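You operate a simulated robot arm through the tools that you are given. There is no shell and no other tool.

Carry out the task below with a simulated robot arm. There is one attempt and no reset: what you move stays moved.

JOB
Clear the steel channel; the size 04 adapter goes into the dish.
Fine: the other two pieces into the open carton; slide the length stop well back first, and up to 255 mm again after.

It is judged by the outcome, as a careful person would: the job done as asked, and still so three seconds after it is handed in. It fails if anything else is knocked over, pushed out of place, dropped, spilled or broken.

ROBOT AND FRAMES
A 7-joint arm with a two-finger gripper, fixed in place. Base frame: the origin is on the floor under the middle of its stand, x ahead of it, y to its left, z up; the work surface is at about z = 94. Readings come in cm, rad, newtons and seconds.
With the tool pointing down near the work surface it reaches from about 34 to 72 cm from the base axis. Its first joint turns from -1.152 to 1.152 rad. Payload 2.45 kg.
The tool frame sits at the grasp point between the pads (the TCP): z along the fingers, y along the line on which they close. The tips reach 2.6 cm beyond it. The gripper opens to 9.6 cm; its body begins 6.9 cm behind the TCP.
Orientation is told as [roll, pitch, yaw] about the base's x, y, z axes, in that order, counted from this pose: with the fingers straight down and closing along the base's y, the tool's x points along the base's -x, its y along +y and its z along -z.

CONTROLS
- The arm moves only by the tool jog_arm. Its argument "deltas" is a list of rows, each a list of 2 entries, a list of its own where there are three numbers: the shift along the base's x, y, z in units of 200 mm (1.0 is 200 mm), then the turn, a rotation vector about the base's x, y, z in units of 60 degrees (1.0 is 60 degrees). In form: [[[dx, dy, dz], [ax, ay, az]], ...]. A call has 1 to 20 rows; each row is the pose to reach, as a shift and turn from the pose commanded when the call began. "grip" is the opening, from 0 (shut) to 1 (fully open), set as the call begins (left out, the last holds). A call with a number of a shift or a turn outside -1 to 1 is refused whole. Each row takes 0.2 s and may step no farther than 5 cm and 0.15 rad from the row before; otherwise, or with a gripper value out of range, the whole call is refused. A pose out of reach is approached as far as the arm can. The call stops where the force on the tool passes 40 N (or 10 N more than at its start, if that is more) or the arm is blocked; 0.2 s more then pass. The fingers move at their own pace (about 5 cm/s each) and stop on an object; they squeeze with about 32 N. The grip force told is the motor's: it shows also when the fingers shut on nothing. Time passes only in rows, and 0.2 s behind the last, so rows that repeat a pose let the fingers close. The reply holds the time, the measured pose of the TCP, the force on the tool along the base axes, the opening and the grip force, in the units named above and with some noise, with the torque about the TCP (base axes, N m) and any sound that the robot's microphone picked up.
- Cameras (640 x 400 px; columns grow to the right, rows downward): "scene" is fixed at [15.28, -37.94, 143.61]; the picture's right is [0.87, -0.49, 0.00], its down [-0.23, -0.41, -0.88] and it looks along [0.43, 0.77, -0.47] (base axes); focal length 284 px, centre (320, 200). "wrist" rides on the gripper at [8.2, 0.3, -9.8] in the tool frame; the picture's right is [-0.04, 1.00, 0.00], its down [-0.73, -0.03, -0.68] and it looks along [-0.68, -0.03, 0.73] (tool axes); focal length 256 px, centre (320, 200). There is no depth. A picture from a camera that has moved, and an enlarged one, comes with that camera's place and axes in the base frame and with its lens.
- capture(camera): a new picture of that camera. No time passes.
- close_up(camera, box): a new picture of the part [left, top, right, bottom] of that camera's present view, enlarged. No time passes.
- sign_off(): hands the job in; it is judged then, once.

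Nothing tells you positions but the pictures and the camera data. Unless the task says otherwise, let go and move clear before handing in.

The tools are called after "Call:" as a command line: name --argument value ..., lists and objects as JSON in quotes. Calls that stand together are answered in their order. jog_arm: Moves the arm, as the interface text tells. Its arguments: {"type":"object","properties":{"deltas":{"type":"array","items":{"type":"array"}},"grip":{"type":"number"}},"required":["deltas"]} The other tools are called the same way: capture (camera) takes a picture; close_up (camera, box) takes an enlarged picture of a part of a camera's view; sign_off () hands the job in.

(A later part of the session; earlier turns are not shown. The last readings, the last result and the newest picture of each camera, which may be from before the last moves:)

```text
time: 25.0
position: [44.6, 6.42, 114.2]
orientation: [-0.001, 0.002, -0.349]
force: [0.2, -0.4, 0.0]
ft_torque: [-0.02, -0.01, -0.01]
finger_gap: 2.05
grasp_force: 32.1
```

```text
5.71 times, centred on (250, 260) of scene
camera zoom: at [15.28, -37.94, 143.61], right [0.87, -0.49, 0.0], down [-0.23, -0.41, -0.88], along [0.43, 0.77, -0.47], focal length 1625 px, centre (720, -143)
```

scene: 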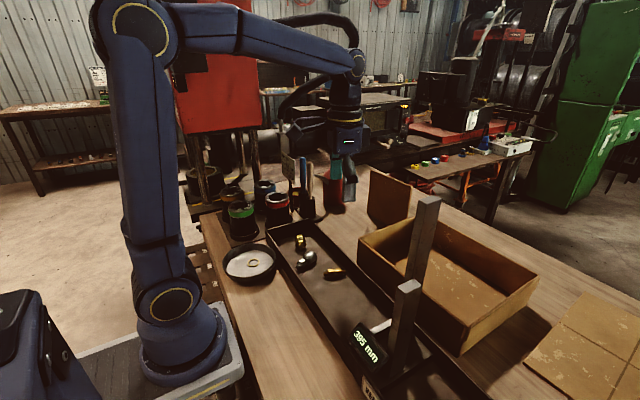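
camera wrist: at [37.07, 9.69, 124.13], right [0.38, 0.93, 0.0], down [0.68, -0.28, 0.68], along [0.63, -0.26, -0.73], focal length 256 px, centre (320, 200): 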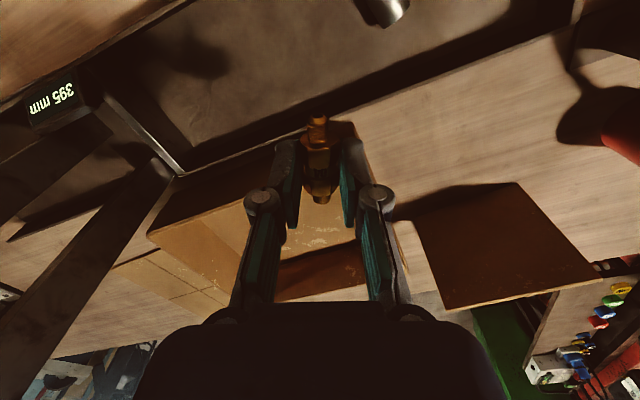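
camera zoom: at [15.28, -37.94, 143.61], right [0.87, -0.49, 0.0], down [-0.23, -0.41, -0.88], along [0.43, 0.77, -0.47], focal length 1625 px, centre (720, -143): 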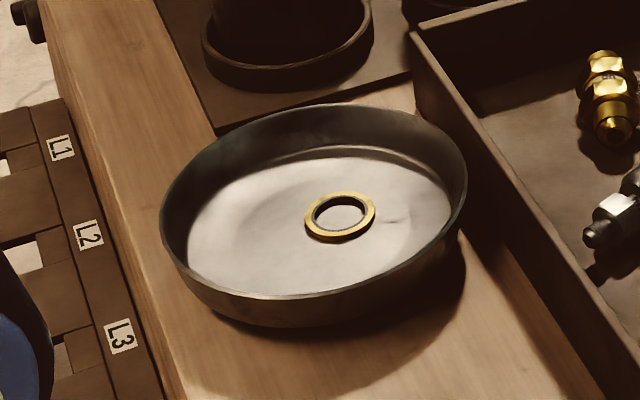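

The dish is centred near (27.2, 20.3) with a seal ring lying near its middle at about (28.2, 20.4). I'll carry the adapter over to a hover above a free part of the dish, at about (25.8, 23.2), and verify with the wrist camera.

Call:
jog_arm --deltas '[[[-0.1, 0.1, 0], [0, 0, 0]], [[-0.22, 0.21, 0], [0, 0, 0]], [[-0.34, 0.32, 0], [0, 0, 0]], [[-0.46, 0.43, 0], [0, 0, 0]], [[-0.58, 0.54, 0], [0, 0, 0]], [[-0.7, 0.65, 0], [0, 0, 0]], [[-0.82, 0.75, 0], [0, 0, 0]], [[-0.9, 0.81, 0], [0, 0, 0]], [[-0.9375, 0.839, 0], [0, 0, 0]], [[-0.9375, 0.839, 0], [0, 0, 0]]]'

Call:
capture --camera "wrist"

Call:
capture --camera "scene"

```text
time: 27.2
position: [25.99, 23.5, 114.23]
orientation: [0.001, 0.001, -0.351]
force: [-0.5, -0.3, -1.0]
ft_torque: [0.0, -0.01, 0.02]
finger_gap: 2.04
grasp_force: 32.1
```

```text
taken
camera wrist: at [18.38, 26.76, 124.13], right [0.38, 0.93, 0.0], down [0.68, -0.28, 0.68], along [0.63, -0.26, -0.73], focal length 256 px, centre (320, 200)
```

wrist: 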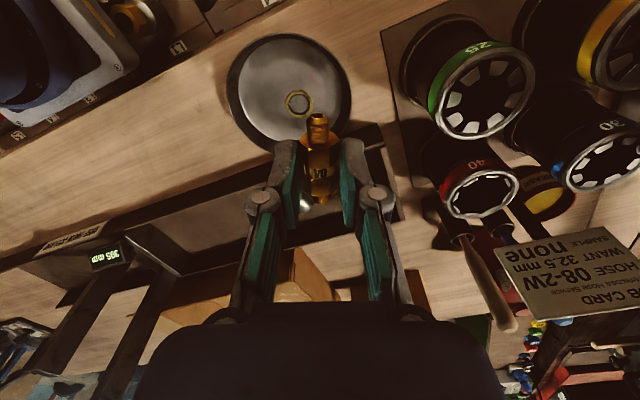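

```text
taken
```

scene: 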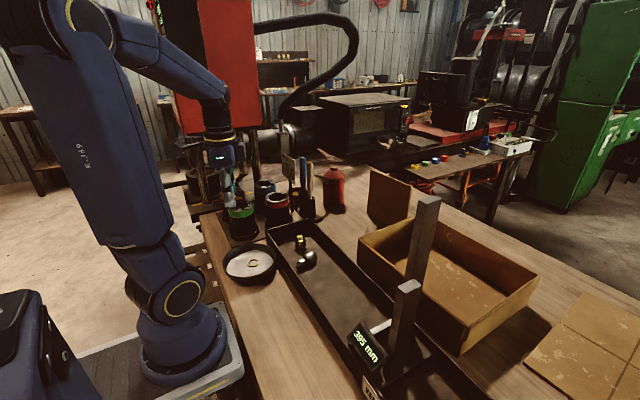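

Call:
close_up --camera "wrist" --box '[210, 20, 370, 160]'

Call:
close_up --camera "scene" --box '[200, 130, 300, 300]'

```text
2.86 times, centred on (290, 90) of wrist
camera zoom: at [18.38, 26.76, 124.13], right [0.38, 0.93, 0.0], down [0.68, -0.28, 0.68], along [0.63, -0.26, -0.73], focal length 731 px, centre (406, 514)
```

zoom: 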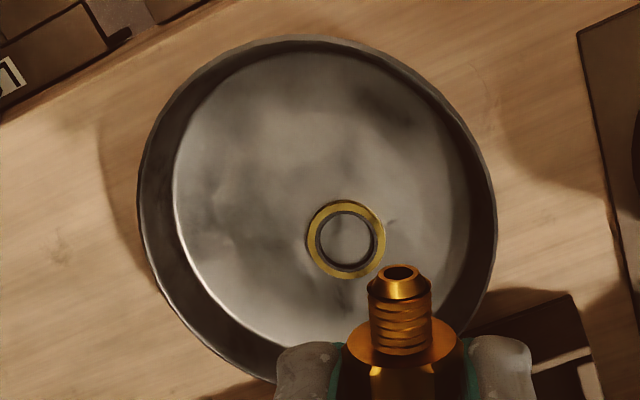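

```text
2.35 times, centred on (250, 215) of scene
camera zoom: at [15.28, -37.94, 143.61], right [0.87, -0.49, 0.0], down [-0.23, -0.41, -0.88], along [0.43, 0.77, -0.47], focal length 669 px, centre (485, 165)
```

zoom: 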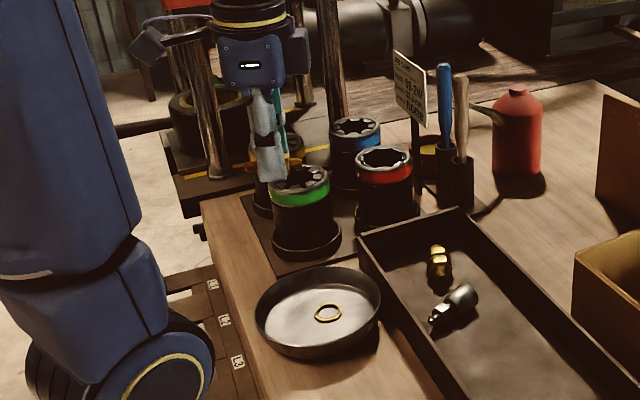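

The wrist view refines it: dish centre ≈ (26.8, 19.8), ring ≈ (28.5, 20.0). A clear resting place is (25.6, 22.6) with yaw about -10°, which keeps fingers off both ring and rim; I'll lower to just above the rim first.

Call:
jog_arm --deltas '[[[-0.005, -0.01, -0.1], [0, 0, 0.06]], [[-0.01, -0.025, -0.22], [0, 0, 0.12]], [[-0.02, -0.045, -0.35], [0, 0, 0.167]], [[-0.02, -0.045, -0.47], [0, 0, 0.167]], [[-0.02, -0.045, -0.56], [0, 0, 0.167]]]'

Call:
capture --camera "wrist"

Call:
close_up --camera "scene" --box '[190, 180, 310, 300]'

```text
time: 28.4
position: [25.6, 22.53, 102.98]
orientation: [-0.001, 0.001, -0.173]
force: [0.5, 0.5, -1.3]
ft_torque: [0.0, 0.03, -0.02]
finger_gap: 2.06
grasp_force: 32.0
```

```text
taken
camera wrist: at [17.61, 24.36, 112.87], right [0.21, 0.98, 0.0], down [0.72, -0.15, 0.68], along [0.66, -0.14, -0.73], focal length 256 px, centre (320, 200)
```

wrist: 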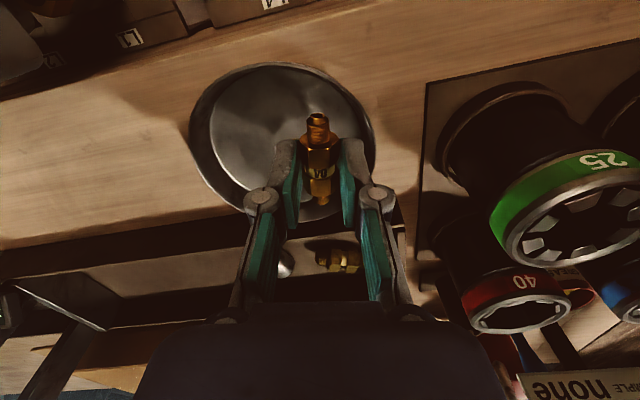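

```text
3.33 times, centred on (250, 240) of scene
camera zoom: at [15.28, -37.94, 143.61], right [0.87, -0.49, 0.0], down [-0.23, -0.41, -0.88], along [0.43, 0.77, -0.47], focal length 948 px, centre (553, 67)
```

zoom: 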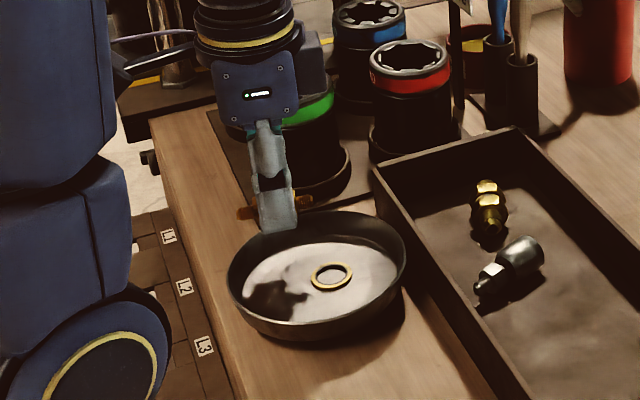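

Call:
close_up --camera "wrist" --box '[180, 50, 400, 230]'

Call:
close_up --camera "scene" --box '[210, 220, 290, 290]'

```text
2.22 times, centred on (290, 140) of wrist
camera zoom: at [17.61, 24.36, 112.87], right [0.21, 0.98, 0.0], down [0.72, -0.15, 0.68], along [0.66, -0.14, -0.73], focal length 569 px, centre (387, 333)
```

zoom: 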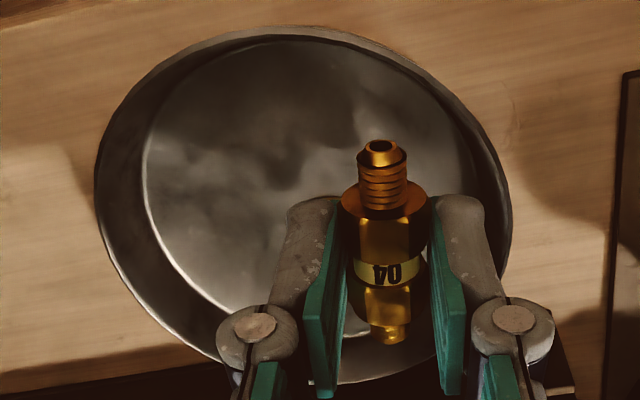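

```text
5.71 times, centred on (250, 255) of scene
camera zoom: at [15.28, -37.94, 143.61], right [0.87, -0.49, 0.0], down [-0.23, -0.41, -0.88], along [0.43, 0.77, -0.47], focal length 1625 px, centre (720, -114)
```

zoom: 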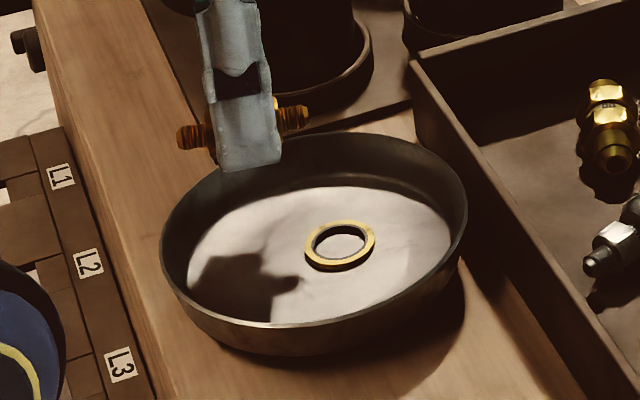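

The adapter will come down inside the dish with about 3 cm of floor beyond its centreline, clear of the ring. I'll lower to just above the dish floor and check the pose and force.

Call:
jog_arm --deltas '[[[0, -0.005, -0.06], [0, 0, 0]], [[0, -0.005, -0.12], [0, 0, 0]], [[0, -0.005, -0.18], [0, 0, 0]], [[0, -0.005, -0.22], [0, 0, 0]], [[0, -0.005, -0.235], [0, 0, 0]], [[0, -0.005, -0.245], [0, 0, 0]]]'

Call:
close_up --camera "wrist" --box '[180, 80, 420, 240]'

Call:
close_up --camera "scene" --box '[210, 220, 290, 290]'

```text
time: 29.8
position: [25.58, 22.4, 98.21]
orientation: [0.0, 0.001, -0.174]
force: [0.2, -1.3, 0.6]
ft_torque: [-0.01, -0.01, -0.02]
finger_gap: 2.03
grasp_force: 31.9
```

```text
2.50 times, centred on (300, 160) of wrist
camera zoom: at [17.56, 24.3, 108.05], right [0.21, 0.98, 0.0], down [0.72, -0.16, 0.68], along [0.66, -0.14, -0.73], focal length 640 px, centre (370, 300)
```

zoom: 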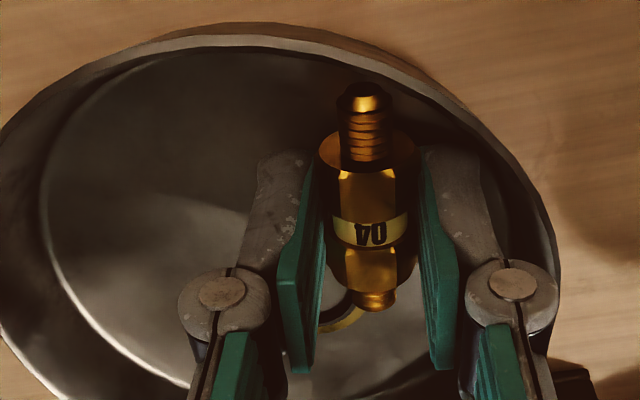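

```text
5.71 times, centred on (250, 255) of scene
camera zoom: at [15.28, -37.94, 143.61], right [0.87, -0.49, 0.0], down [-0.23, -0.41, -0.88], along [0.43, 0.77, -0.47], focal length 1625 px, centre (720, -114)
```

zoom: 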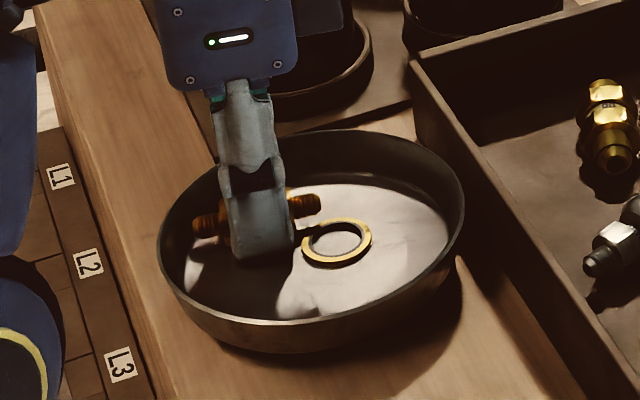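

The dish has nudged about 2 mm in +y — the outer finger just brushed its sloping wall. I'll lift slightly, square the yaw to 0 and shift toward the dish centre, then check that the arm truly reaches there.

Call:
jog_arm --deltas '[[[0, -0.005, 0.02], [0, 0, 0]], [[0, -0.01, 0.05], [0, 0, 0.05]], [[-0.005, -0.018, 0.06], [0, 0, 0.11]], [[-0.008, -0.02, 0.06], [0, 0, 0.167]], [[-0.008, -0.02, 0.06], [0, 0, 0.167]]]'

Call:
close_up --camera "wrist" --box '[180, 80, 420, 240]'

Call:
close_up --camera "scene" --box '[210, 220, 290, 290]'

```text
time: 31.0
position: [25.33, 21.93, 99.4]
orientation: [0.0, 0.0, 0.001]
force: [0.5, 0.0, -1.4]
ft_torque: [-0.01, -0.03, 0.01]
finger_gap: 2.04
grasp_force: 31.8
```

```text
2.50 times, centred on (300, 160) of wrist
camera zoom: at [17.18, 22.44, 109.24], right [0.04, 1.0, 0.0], down [0.73, -0.03, 0.68], along [0.68, -0.03, -0.73], focal length 640 px, centre (370, 300)
```

zoom: 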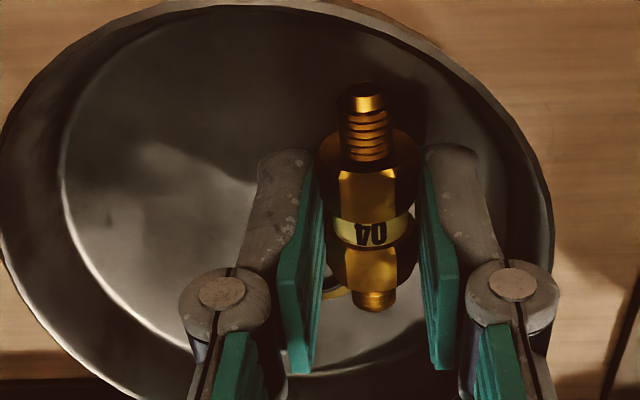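

```text
5.71 times, centred on (250, 255) of scene
camera zoom: at [15.28, -37.94, 143.61], right [0.87, -0.49, 0.0], down [-0.23, -0.41, -0.88], along [0.43, 0.77, -0.47], focal length 1625 px, centre (720, -114)
```

zoom: 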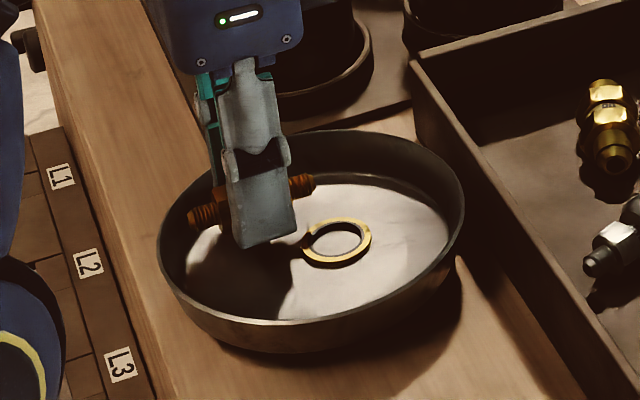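

The arm does reach (25.3, 21.9). I'll lower in small steps, watching the force for contact with the dish floor.

Call:
jog_arm --deltas '[[[0, 0, -0.03], [0, 0, 0]], [[0, 0, -0.055], [0, 0, 0]], [[0, 0, -0.07], [0, 0, 0]], [[0, 0, -0.08], [0, 0, 0]]]'

Call:
close_up --camera "scene" --box '[210, 220, 290, 290]'

```text
time: 32.0
position: [25.41, 22.17, 97.84]
orientation: [0.001, -0.002, 0.002]
force: [-0.8, -3.8, 27.6]
ft_torque: [-0.2, 0.08, 0.0]
finger_gap: 2.03
grasp_force: 32.5
```

```text
5.71 times, centred on (250, 255) of scene
camera zoom: at [15.26, -37.97, 143.6], right [0.87, -0.49, 0.0], down [-0.23, -0.41, -0.89], along [0.43, 0.77, -0.47], focal length 1625 px, centre (720, -114)
```

zoom: 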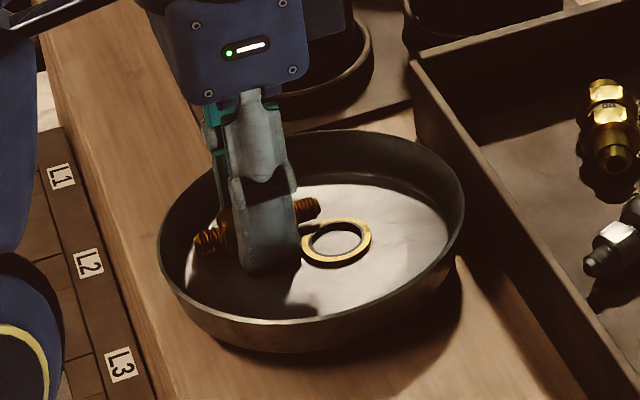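

Contact: the adapter now rests on the dish floor (27 N down at z≈97.8). I'll ease up about 1.5 mm and open the fingers just a little.

Call:
jog_arm --deltas '[[[0, 0, 0.006], [0, 0, 0]], [[0, 0, 0.008], [0, 0, 0]]]'

```text
time: 32.6
position: [25.29, 21.93, 97.74]
orientation: [0.001, 0.002, 0.003]
force: [0.7, 0.7, -0.5]
ft_torque: [-0.01, 0.03, 0.02]
finger_gap: 2.04
grasp_force: 32.1
```

Call:
jog_arm --deltas '[[[0, 0, 0], [0, 0, 0]], [[0, 0, 0], [0, 0, 0]]]' --grip 0.27

Call:
close_up --camera "scene" --box '[210, 220, 290, 290]'

Call:
close_up --camera "wrist" --box '[180, 80, 420, 240]'

```text
time: 33.2
position: [25.33, 21.93, 97.9]
orientation: [0.001, 0.0, 0.002]
force: [-0.4, -0.1, 0.2]
ft_torque: [-0.03, -0.01, -0.01]
finger_gap: 2.54
grasp_force: 0.0
```

```text
5.71 times, centred on (250, 255) of scene
camera zoom: at [15.28, -37.94, 143.61], right [0.87, -0.49, 0.0], down [-0.23, -0.41, -0.88], along [0.43, 0.77, -0.47], focal length 1625 px, centre (720, -114)
```

zoom: 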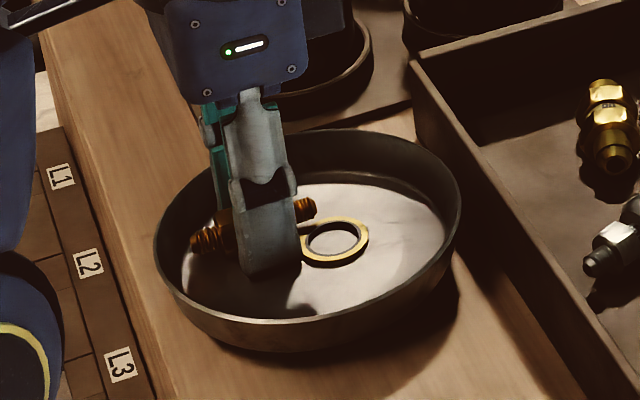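

```text
2.50 times, centred on (300, 160) of wrist
camera zoom: at [17.22, 22.5, 107.76], right [0.04, 1.0, 0.0], down [0.73, -0.03, 0.68], along [0.68, -0.03, -0.73], focal length 640 px, centre (370, 300)
```

zoom: 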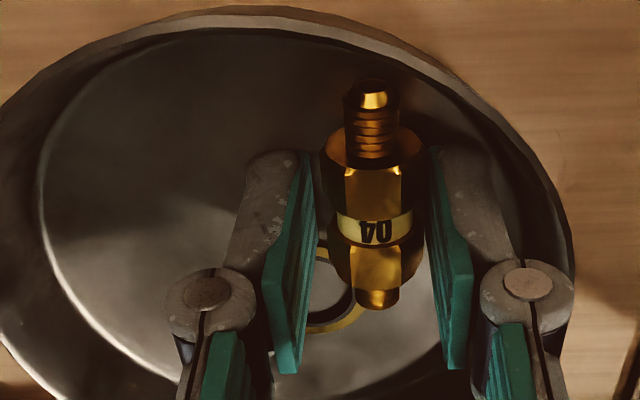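

The adapter is released, standing free between the pads, and the dish has only crept about 3–4 mm in all. I'll rise straight up.

Call:
jog_arm --deltas '[[[0, 0, 0.02], [0, 0, 0]], [[0, 0, 0.06], [0, 0, 0]], [[0, 0, 0.12], [0, 0, 0]], [[0, 0, 0.25], [0, 0, 0]], [[0, 0, 0.45], [0, 0, 0]], [[0, 0, 0.65], [0, 0, 0]], [[0, 0, 0.8], [0, 0, 0]]]'

Call:
close_up --camera "scene" --box '[210, 220, 290, 290]'

Call:
capture --camera "wrist"

```text
time: 34.8
position: [25.16, 22.04, 113.87]
orientation: [0.0, -0.001, 0.0]
force: [0.1, -0.3, 0.1]
ft_torque: [-0.03, 0.06, 0.01]
finger_gap: 2.6
grasp_force: 0.1
```

```text
5.71 times, centred on (250, 255) of scene
camera zoom: at [15.28, -37.94, 143.61], right [0.87, -0.49, 0.0], down [-0.23, -0.41, -0.88], along [0.43, 0.77, -0.47], focal length 1625 px, centre (720, -114)
```

zoom: 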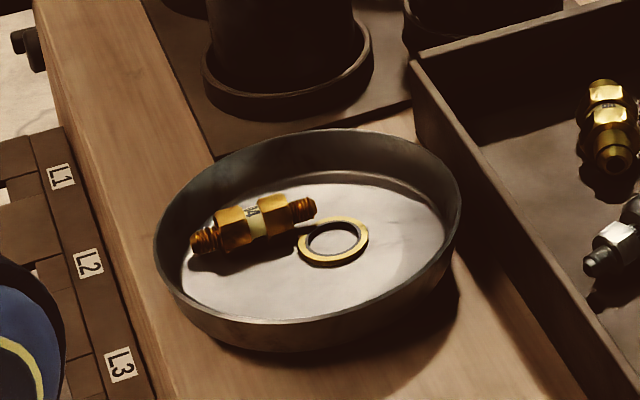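

```text
taken
camera wrist: at [17.1, 22.51, 123.79], right [0.04, 1.0, 0.0], down [0.73, -0.03, 0.68], along [0.68, -0.03, -0.73], focal length 256 px, centre (320, 200)
```

wrist: 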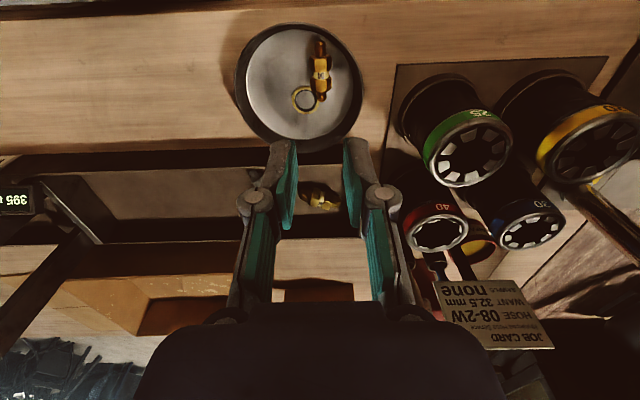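

The 04 adapter lies in the dish beside the ring. Next is the steel fitting near (41.5, 14); I'll move over it with the wrist turned about +16° and look.

Call:
jog_arm --deltas '[[[0.1, -0.04, 0.1], [0, 0, 0.03]], [[0.24, -0.11, 0.2], [0, 0, 0.08]], [[0.39, -0.19, 0.25], [0, 0, 0.13]], [[0.54, -0.27, 0.25], [0, 0, 0.18]], [[0.69, -0.34, 0.25], [0, 0, 0.23]], [[0.8, -0.4, 0.2], [0, 0, 0.267]], [[0.812, -0.407, 0.2], [0, 0, 0.267]]]' --grip 0.54

Call:
capture --camera "wrist"

Call:
close_up --camera "wrist" --box '[270, 0, 390, 80]'

```text
time: 36.4
position: [41.65, 13.77, 117.87]
orientation: [0.001, 0.0, 0.279]
force: [0.1, -0.1, -0.3]
ft_torque: [-0.01, 0.0, 0.01]
finger_gap: 5.17
grasp_force: 0.1
```

```text
taken
camera wrist: at [33.67, 12.0, 127.71], right [-0.24, 0.97, 0.0], down [0.71, 0.18, 0.68], along [0.66, 0.16, -0.73], focal length 256 px, centre (320, 200)
```

wrist: 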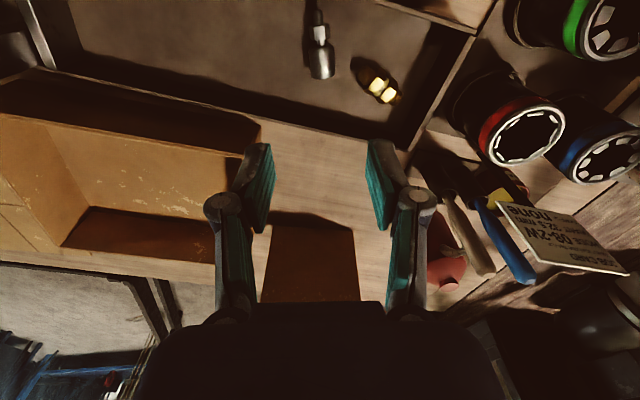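

```text
5.00 times, centred on (330, 40) of wrist
camera zoom: at [33.67, 12.0, 127.71], right [-0.24, 0.97, 0.0], down [0.71, 0.18, 0.68], along [0.66, 0.16, -0.73], focal length 1280 px, centre (270, 1000)
```

zoom: 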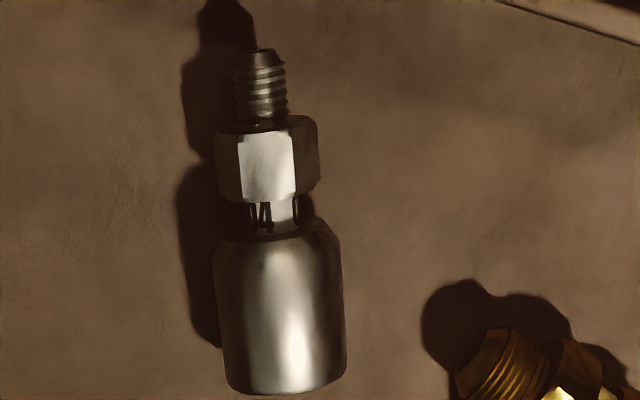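

The steel piece lies at yaw ≈ +19° with its ferrule centred near (41.5, 14.1), but the 08 adapter's end is close to where a finger would go. I'll take the 08 adapter first; zooming on it.

Call:
close_up --camera "wrist" --box '[330, 40, 450, 120]'

Call:
close_up --camera "scene" --box '[265, 205, 345, 275]'

```text
5.00 times, centred on (390, 80) of wrist
camera zoom: at [33.67, 12.0, 127.71], right [-0.24, 0.97, 0.0], down [0.71, 0.18, 0.68], along [0.66, 0.16, -0.73], focal length 1280 px, centre (-30, 800)
```

zoom: 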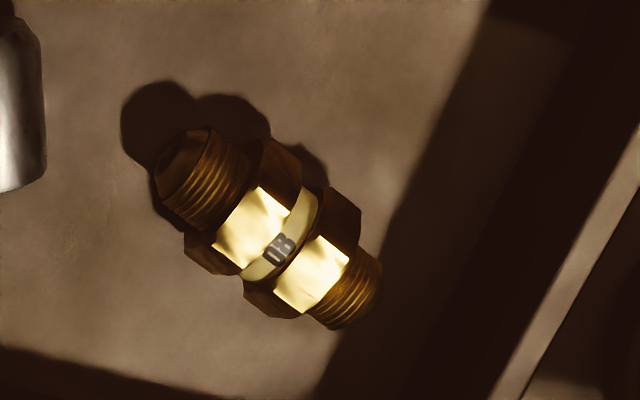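

```text
5.71 times, centred on (305, 240) of scene
camera zoom: at [15.28, -37.94, 143.61], right [0.87, -0.49, 0.0], down [-0.23, -0.41, -0.88], along [0.43, 0.77, -0.47], focal length 1625 px, centre (406, -29)
```

zoom: 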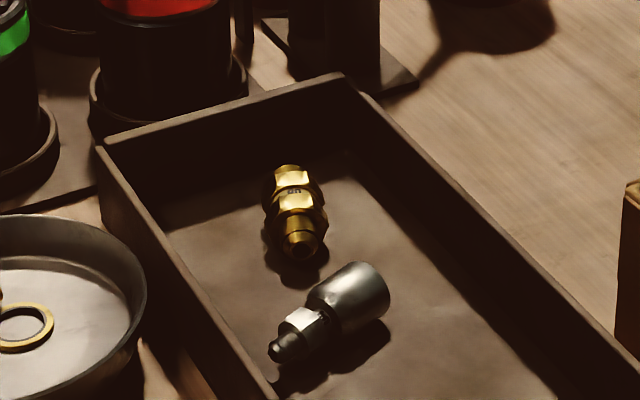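

The 08 adapter is centred at about (42.7, 21.7) with its axis at ~72° from x. I'll hover over it with yaw ≈ +72° so the fingers close across it, camera on the free -y side.

Call:
jog_arm --deltas '[[[0, 0.05, 0], [0, 0, 0.13]], [[0.01, 0.1, 0], [0, 0, 0.26]], [[0.02, 0.16, 0], [0, 0, 0.39]], [[0.03, 0.22, 0], [0, 0, 0.52]], [[0.04, 0.28, 0], [0, 0, 0.65]], [[0.05, 0.34, 0], [0, 0, 0.78]], [[0.05, 0.39, -0.02], [0, 0, 0.9]], [[0.05, 0.397, -0.05], [0, 0, 0.934]]]'

Call:
capture --camera "wrist"

Call:
close_up --camera "wrist" --box '[260, 0, 380, 80]'

Call:
capture --camera "scene"

```text
time: 38.2
position: [42.65, 21.86, 116.85]
orientation: [0.0, 0.001, 1.261]
force: [-0.3, 0.0, -0.2]
ft_torque: [0.0, -0.01, -0.02]
finger_gap: 5.18
grasp_force: 0.1
```

```text
taken
camera wrist: at [39.85, 14.36, 126.74], right [-0.94, 0.34, 0.0], down [0.25, 0.69, 0.68], along [0.23, 0.64, -0.73], focal length 256 px, centre (320, 200)
```

wrist: 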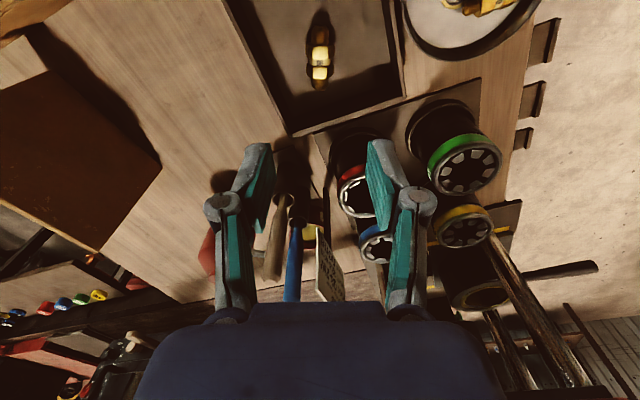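

```text
5.00 times, centred on (320, 40) of wrist
camera zoom: at [39.85, 14.36, 126.74], right [-0.94, 0.34, 0.0], down [0.25, 0.69, 0.68], along [0.23, 0.64, -0.73], focal length 1280 px, centre (320, 1000)
```

zoom: 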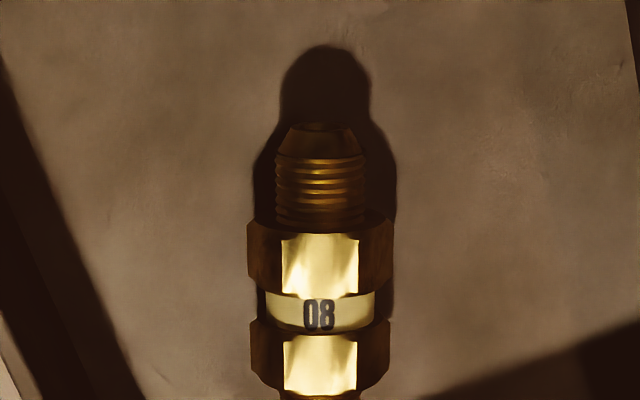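

```text
taken
```

scene: 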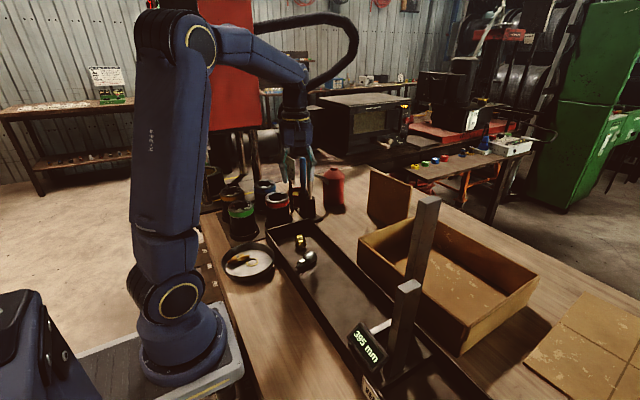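

The 08 adapter is aligned and centred under the gripper. Descending to a low hover first.

Call:
jog_arm --deltas '[[[0, -0.004, -0.2], [0, 0, 0]], [[0, -0.008, -0.4], [0, 0, 0]], [[0, -0.008, -0.58], [0, 0, 0]], [[0, -0.008, -0.7], [0, 0, 0]]]'

Call:
capture --camera "wrist"

Call:
close_up --camera "scene" --box '[250, 180, 370, 280]'

```text
time: 39.2
position: [42.4, 21.85, 102.88]
orientation: [0.001, 0.0, 1.257]
force: [0.1, 0.6, 0.2]
ft_torque: [-0.01, -0.03, 0.03]
finger_gap: 5.18
grasp_force: 0.0
```

```text
taken
camera wrist: at [39.68, 14.28, 112.67], right [-0.94, 0.34, 0.0], down [0.25, 0.69, 0.68], along [0.23, 0.64, -0.73], focal length 256 px, centre (320, 200)
```

wrist: 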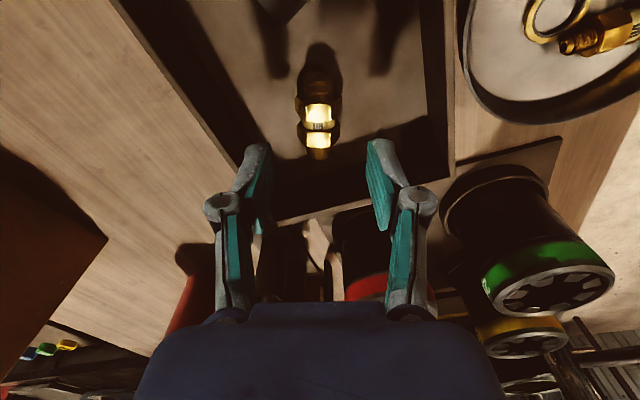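

```text
4.00 times, centred on (310, 230) of scene
camera zoom: at [15.28, -37.94, 143.61], right [0.87, -0.49, 0.0], down [-0.23, -0.41, -0.88], along [0.43, 0.77, -0.47], focal length 1138 px, centre (360, 80)
```

zoom: 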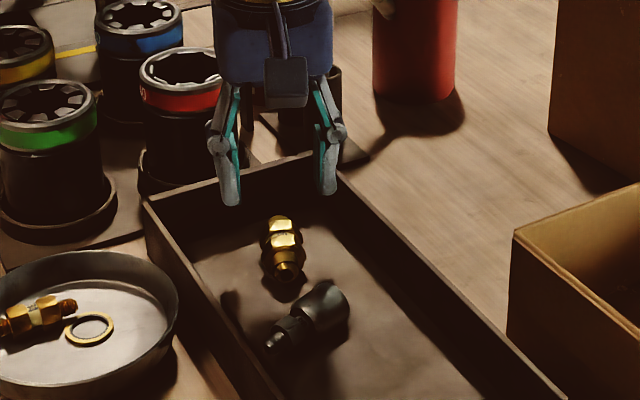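

The adapter sits midway between the fingers. Lowering to z≈97.5.

Call:
jog_arm --deltas '[[[0, -0.006, -0.08], [0, 0, 0]], [[0, -0.01, -0.15], [0, 0, 0]], [[0, -0.01, -0.21], [0, 0, 0]], [[0, -0.01, -0.25], [0, 0, 0]], [[0, -0.01, -0.268], [0, 0, 0]]]'

Call:
capture --camera "wrist"

Call:
close_up --camera "scene" --box '[250, 180, 370, 280]'

```text
time: 40.4
position: [42.48, 21.51, 97.5]
orientation: [0.0, -0.001, 1.259]
force: [-0.5, -0.8, -0.5]
ft_torque: [0.04, -0.01, 0.03]
finger_gap: 5.19
grasp_force: 0.1
```

```text
taken
camera wrist: at [39.71, 13.94, 107.39], right [-0.94, 0.34, 0.0], down [0.25, 0.69, 0.68], along [0.23, 0.64, -0.73], focal length 256 px, centre (320, 200)
```

wrist: 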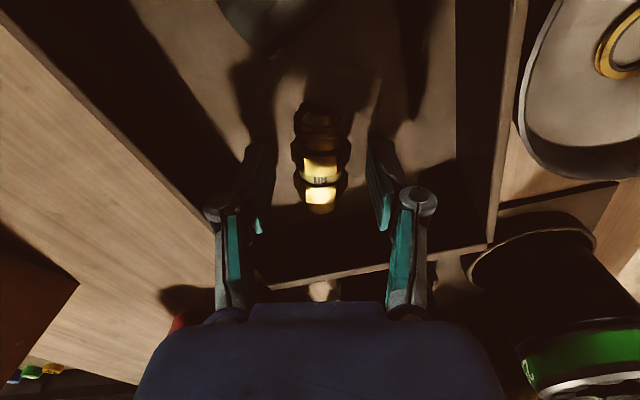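

```text
4.00 times, centred on (310, 230) of scene
camera zoom: at [15.28, -37.94, 143.61], right [0.87, -0.49, 0.0], down [-0.23, -0.41, -0.88], along [0.43, 0.77, -0.47], focal length 1138 px, centre (360, 80)
```

zoom: 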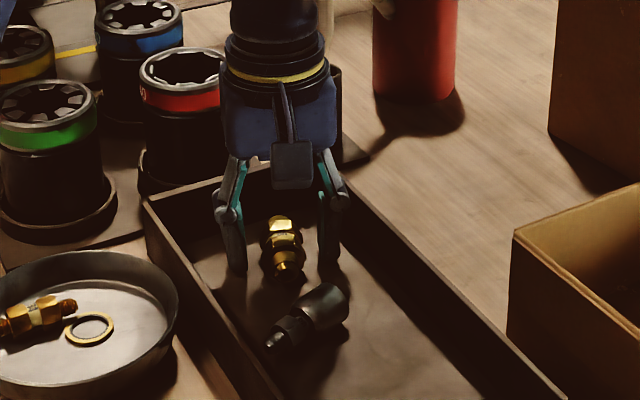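

Fingers straddle the 08 adapter with clearance to both walls. Closing.

Call:
jog_arm --deltas '[[[0, 0, 0], [0, 0, 0]], [[0, 0, 0], [0, 0, 0]], [[0, 0, 0], [0, 0, 0]], [[0, 0, 0], [0, 0, 0]]]' --grip 0

Call:
capture --camera "wrist"

```text
time: 41.4
position: [42.45, 21.41, 97.6]
orientation: [0.0, -0.002, 1.26]
force: [-0.8, 0.4, -0.4]
ft_torque: [-0.01, -0.02, 0.01]
finger_gap: 2.95
grasp_force: 32.0
```

```text
taken
camera wrist: at [39.71, 13.94, 107.39], right [-0.94, 0.34, 0.0], down [0.25, 0.69, 0.68], along [0.23, 0.64, -0.73], focal length 256 px, centre (320, 200)
```

wrist: 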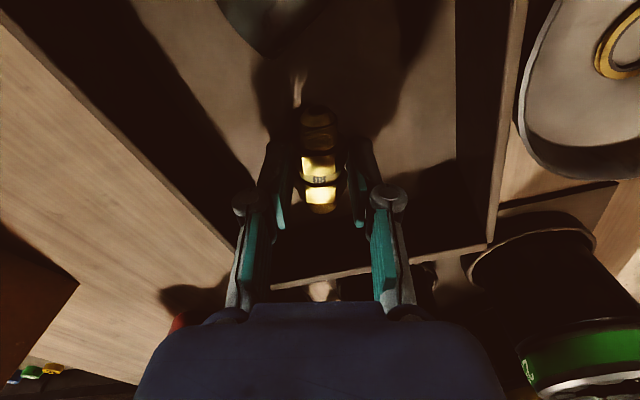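

It's held at 2.95 cm. Lifting straight up.

Call:
jog_arm --deltas '[[[0, 0, 0.04], [0, 0, 0]], [[0, 0, 0.12], [0, 0, 0]], [[0, 0, 0.26], [0, 0, 0]], [[0, 0, 0.44], [0, 0, 0]], [[0, 0, 0.64], [0, 0, 0]], [[0, 0, 0.82], [0, 0, 0]], [[0, 0, 0.95], [0, 0, 0]]]'

Call:
capture --camera "scene"

```text
time: 43.0
position: [42.49, 21.62, 116.84]
orientation: [0.0, 0.001, 1.259]
force: [0.4, -0.3, -0.6]
ft_torque: [-0.02, 0.01, 0.01]
finger_gap: 2.99
grasp_force: 32.1
```

```text
taken
```

scene: 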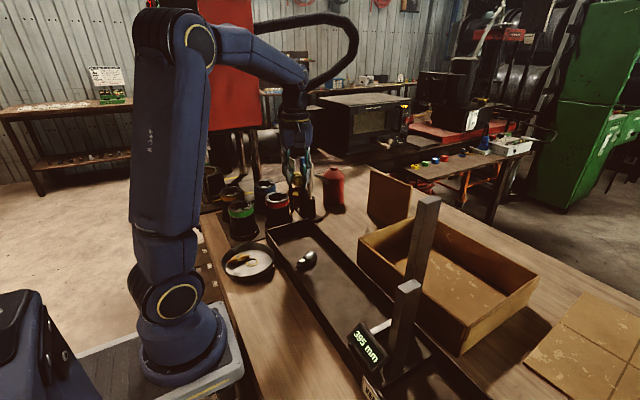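

The channel now holds only the steel fitting. I'll carry the 08 adapter toward the carton, turning the wrist back as I go.

Call:
jog_arm --deltas '[[[0.07, -0.1, 0.02], [0, 0, -0.12]], [[0.15, -0.21, 0.05], [0, 0, -0.24]], [[0.24, -0.33, 0.05], [0, 0, -0.36]], [[0.33, -0.45, 0.05], [0, 0, -0.48]], [[0.42, -0.57, 0.05], [0, 0, -0.6]], [[0.52, -0.69, 0.05], [0, 0, -0.72]], [[0.62, -0.8, 0.05], [0, 0, -0.84]], [[0.7, -0.9, 0.05], [0, 0, -0.95]], [[0.7, -0.9, 0.05], [0, 0, -0.95]]]'

Call:
capture --camera "wrist"

Call:
capture --camera "scene"

```text
time: 45.0
position: [56.58, 3.4, 117.43]
orientation: [0.0, 0.0, 0.261]
force: [0.6, 0.3, -1.7]
ft_torque: [0.0, 0.01, -0.03]
finger_gap: 2.99
grasp_force: 32.0
```

```text
taken
camera wrist: at [48.59, 1.77, 127.33], right [-0.22, 0.98, 0.0], down [0.72, 0.16, 0.68], along [0.66, 0.15, -0.73], focal length 256 px, centre (320, 200)
```

wrist: 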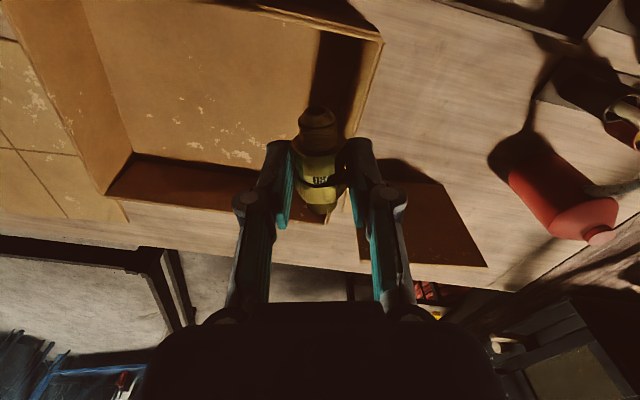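

```text
taken
```

scene: 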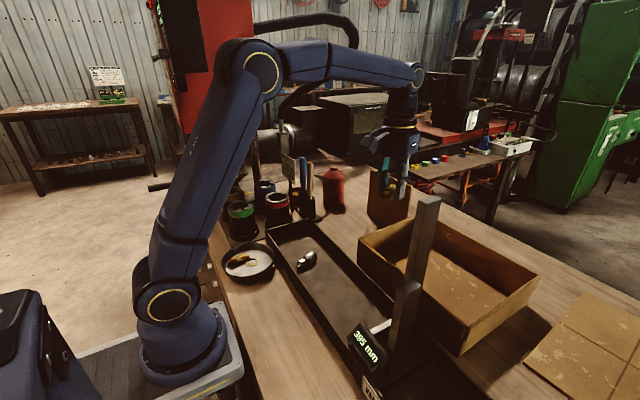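

The carton is below: near-left corner ≈ (52.4, 8), floor spans to y ≈ -21. I'll go over (60.5, -1) and lower inside, stopping just above the floor.

Call:
jog_arm --deltas '[[[0.08, -0.08, 0], [0, 0, 0]], [[0.16, -0.16, 0], [0, 0, 0]], [[0.2, -0.21, -0.1], [0, 0, 0]], [[0.2, -0.22, -0.3], [0, 0, 0]], [[0.2, -0.22, -0.5], [0, 0, 0]], [[0.2, -0.22, -0.68], [0, 0, 0]], [[0.2, -0.22, -0.82], [0, 0, 0]], [[0.2, -0.22, -0.9], [0, 0, 0]]]'

Call:
capture --camera "wrist"

Call:
close_up --camera "scene" --box '[340, 100, 560, 360]'

```text
time: 46.8
position: [60.7, -0.99, 99.61]
orientation: [0.0, 0.0, 0.264]
force: [-0.1, 0.7, -0.5]
ft_torque: [0.0, -0.01, 0.0]
finger_gap: 3.0
grasp_force: 32.0
```

```text
taken
camera wrist: at [52.68, -2.64, 109.45], right [-0.22, 0.97, 0.0], down [0.72, 0.16, 0.68], along [0.66, 0.15, -0.73], focal length 256 px, centre (320, 200)
```

wrist: 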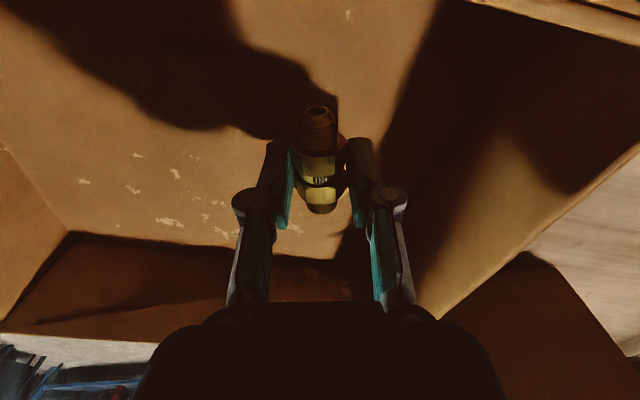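

```text
1.54 times, centred on (450, 230) of scene
camera zoom: at [15.28, -37.94, 143.61], right [0.87, -0.49, 0.0], down [-0.23, -0.41, -0.88], along [0.43, 0.77, -0.47], focal length 438 px, centre (120, 154)
```

zoom: 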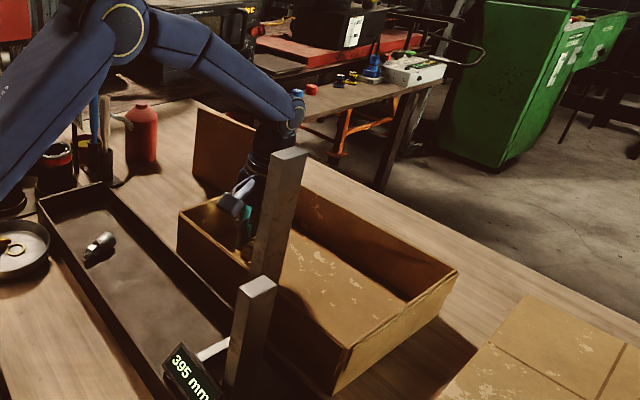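

The adapter is inside the carton, clear of the walls. Now I feel for the floor in small steps.

Call:
jog_arm --deltas '[[[0, 0, -0.03], [0, 0, 0]], [[0, 0, -0.055], [0, 0, 0]], [[0, 0, -0.07], [0, 0, 0]]]'

```text
time: 47.6
position: [60.61, -1.07, 98.15]
orientation: [0.001, 0.001, 0.263]
force: [0.2, 0.4, -2.3]
ft_torque: [0.03, 0.02, -0.03]
finger_gap: 2.99
grasp_force: 31.7
```

Call:
jog_arm --deltas '[[[0, 0, -0.01], [0, 0, 0]], [[0, 0, -0.02], [0, 0, 0]]]'

```text
time: 48.2
position: [60.58, -0.95, 97.77]
orientation: [-0.001, 0.0, 0.263]
force: [0.1, 1.0, -0.8]
ft_torque: [-0.01, 0.06, 0.0]
finger_gap: 3.01
grasp_force: 32.0
```

No contact yet at z≈97.8; I'll continue down by a millimetre or two at a time.

Call:
jog_arm --deltas '[[[0, 0, -0.007], [0, 0, 0]], [[0, 0, -0.014], [0, 0, 0]]]'

Call:
capture --camera "wrist"

```text
time: 48.8
position: [60.6, -1.0, 97.5]
orientation: [-0.001, -0.002, 0.263]
force: [-0.8, -0.7, -1.1]
ft_torque: [0.01, -0.01, -0.01]
finger_gap: 2.97
grasp_force: 32.3
```

```text
taken
camera wrist: at [52.62, -2.6, 107.3], right [-0.22, 0.97, 0.0], down [0.72, 0.16, 0.68], along [0.66, 0.15, -0.73], focal length 256 px, centre (320, 200)
```

wrist: 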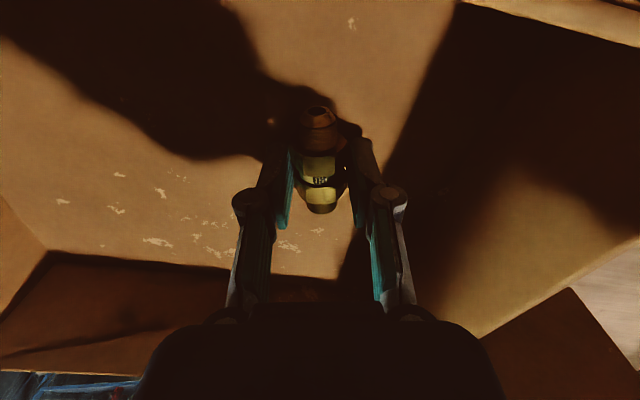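

Call:
jog_arm --deltas '[[[0, 0, -0.007], [0, 0, 0]], [[0, 0, -0.014], [0, 0, 0]]]'

```text
time: 49.4
position: [60.72, -0.94, 97.26]
orientation: [0.0, 0.0, 0.263]
force: [-5.3, -0.4, 16.4]
ft_torque: [-0.04, 0.15, -0.02]
finger_gap: 3.0
grasp_force: 32.1
```

Contact with the carton floor (16 N). I'll ease up 1 mm and open.

Call:
jog_arm --deltas '[[[0, 0, 0.005], [0, 0, 0]]]'

Call:
jog_arm --deltas '[[[0, 0, 0], [0, 0, 0]], [[0, 0, 0], [0, 0, 0]], [[0, 0, 0], [0, 0, 0]]]' --grip 0.45

Call:
capture --camera "wrist"

```text
time: 49.8
position: [60.72, -0.89, 97.46]
orientation: [0.0, 0.0, 0.263]
force: [-2.1, 0.7, 13.0]
ft_torque: [0.02, 0.03, -0.01]
finger_gap: 2.99
grasp_force: 31.9
```

```text
time: 50.6
position: [60.68, -1.04, 97.32]
orientation: [0.0, 0.001, 0.264]
force: [0.3, 0.1, 0.4]
ft_torque: [0.0, 0.0, -0.03]
finger_gap: 4.32
grasp_force: 0.2
```

```text
taken
camera wrist: at [52.65, -2.61, 107.16], right [-0.22, 0.97, 0.0], down [0.72, 0.16, 0.68], along [0.66, 0.15, -0.73], focal length 256 px, centre (320, 200)
```

wrist: 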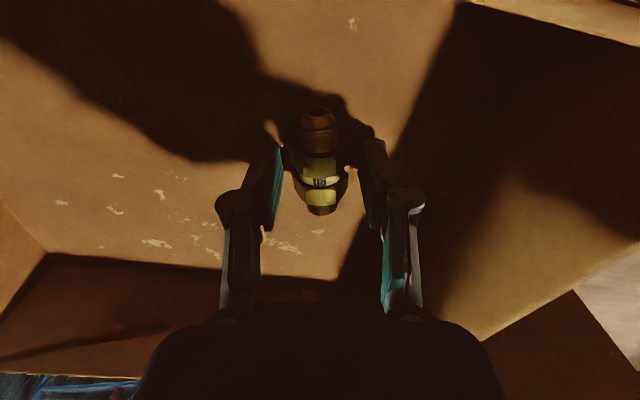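

The 08 adapter rests free on the carton floor. I'll rise straight up out of the carton.

Call:
jog_arm --deltas '[[[0, 0, 0.04], [0, 0, 0]], [[0, 0, 0.12], [0, 0, 0]], [[0, 0, 0.28], [0, 0, 0]], [[0, 0, 0.48], [0, 0, 0]], [[0, 0, 0.68], [0, 0, 0]], [[0, 0, 0.88], [0, 0, 0]], [[0, 0, 1.0], [0, 0, 0]]]'

Call:
capture --camera "wrist"

Call:
capture --camera "scene"

```text
time: 52.2
position: [60.6, -0.95, 117.14]
orientation: [-0.001, 0.003, 0.264]
force: [0.9, 0.0, 0.8]
ft_torque: [-0.01, 0.03, -0.01]
finger_gap: 4.32
grasp_force: 0.1
```

```text
taken
camera wrist: at [52.63, -2.56, 127.05], right [-0.22, 0.97, 0.0], down [0.72, 0.16, 0.68], along [0.66, 0.15, -0.73], focal length 256 px, centre (320, 200)
```

wrist: 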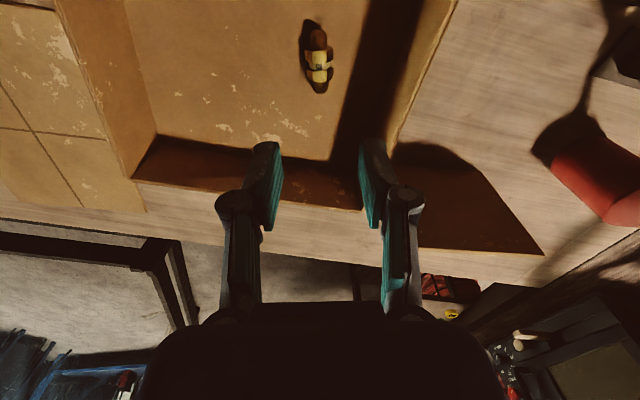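

```text
taken
```

scene: 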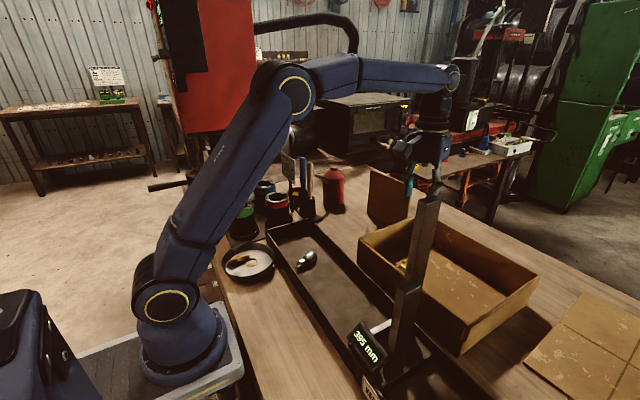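

The 08 adapter is in the carton. Back over the steel fitting at about (41.5, 14.05), yaw ≈ 0.33.

Call:
jog_arm --deltas '[[[-0.08, 0.06, 0.02], [0, 0, 0]], [[-0.2, 0.155, 0.02], [0, 0, 0.02]], [[-0.34, 0.265, 0.02], [0, 0, 0.03]], [[-0.48, 0.375, 0.02], [0, 0, 0.04]], [[-0.62, 0.485, 0.02], [0, 0, 0.05]], [[-0.76, 0.595, 0.02], [0, 0, 0.06]], [[-0.88, 0.69, 0], [0, 0, 0.068]], [[-0.9575, 0.75, 0], [0, 0, 0.068]], [[-0.9575, 0.75, -0.1], [0, 0, 0.068]]]' --grip 0.52

Call:
close_up --camera "wrist" --box '[260, 0, 380, 80]'

Call:
capture --camera "wrist"

```text
time: 54.2
position: [41.31, 14.16, 115.28]
orientation: [0.001, 0.0, 0.336]
force: [0.6, 0.2, 0.5]
ft_torque: [0.0, -0.01, -0.01]
finger_gap: 4.98
grasp_force: 0.0
```

```text
5.00 times, centred on (320, 40) of wrist
camera zoom: at [33.49, 11.95, 125.19], right [-0.29, 0.96, 0.0], down [0.7, 0.21, 0.68], along [0.65, 0.2, -0.73], focal length 1280 px, centre (320, 1000)
```

zoom: 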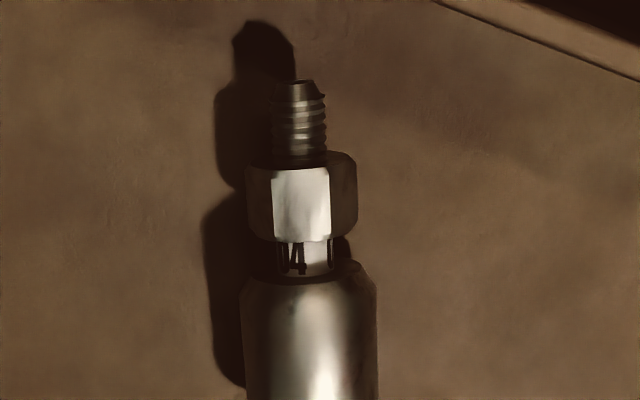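

```text
taken
camera wrist: at [33.49, 11.95, 125.19], right [-0.29, 0.96, 0.0], down [0.7, 0.21, 0.68], along [0.65, 0.2, -0.73], focal length 256 px, centre (320, 200)
```

wrist: 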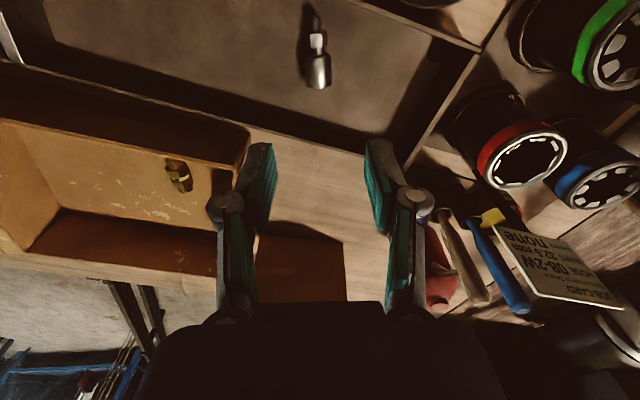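

The fitting is aligned with the gripper. Descending to low hover.

Call:
jog_arm --deltas '[[[0.005, -0.005, -0.18], [0, 0, 0]], [[0.005, -0.005, -0.36], [0, 0, 0]], [[0.005, -0.005, -0.52], [0, 0, 0]], [[0.005, -0.005, -0.615], [0, 0, 0]]]'

Call:
capture --camera "wrist"

```text
time: 55.2
position: [41.71, 14.01, 102.93]
orientation: [0.0, 0.0, 0.334]
force: [0.3, -0.3, -0.4]
ft_torque: [-0.03, 0.03, 0.0]
finger_gap: 4.98
grasp_force: 0.0
```

```text
taken
camera wrist: at [33.8, 11.8, 112.76], right [-0.29, 0.96, 0.0], down [0.7, 0.21, 0.68], along [0.65, 0.2, -0.73], focal length 256 px, centre (320, 200)
```

wrist: 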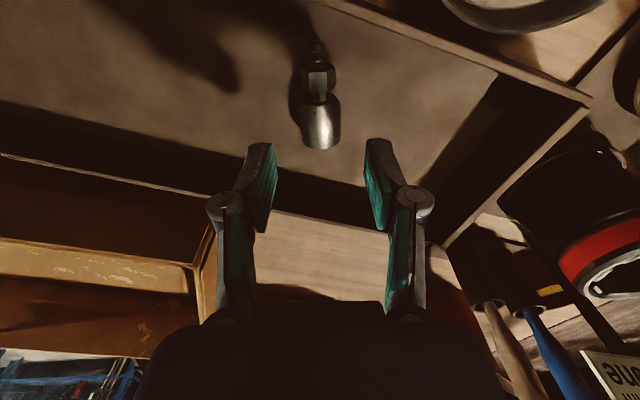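

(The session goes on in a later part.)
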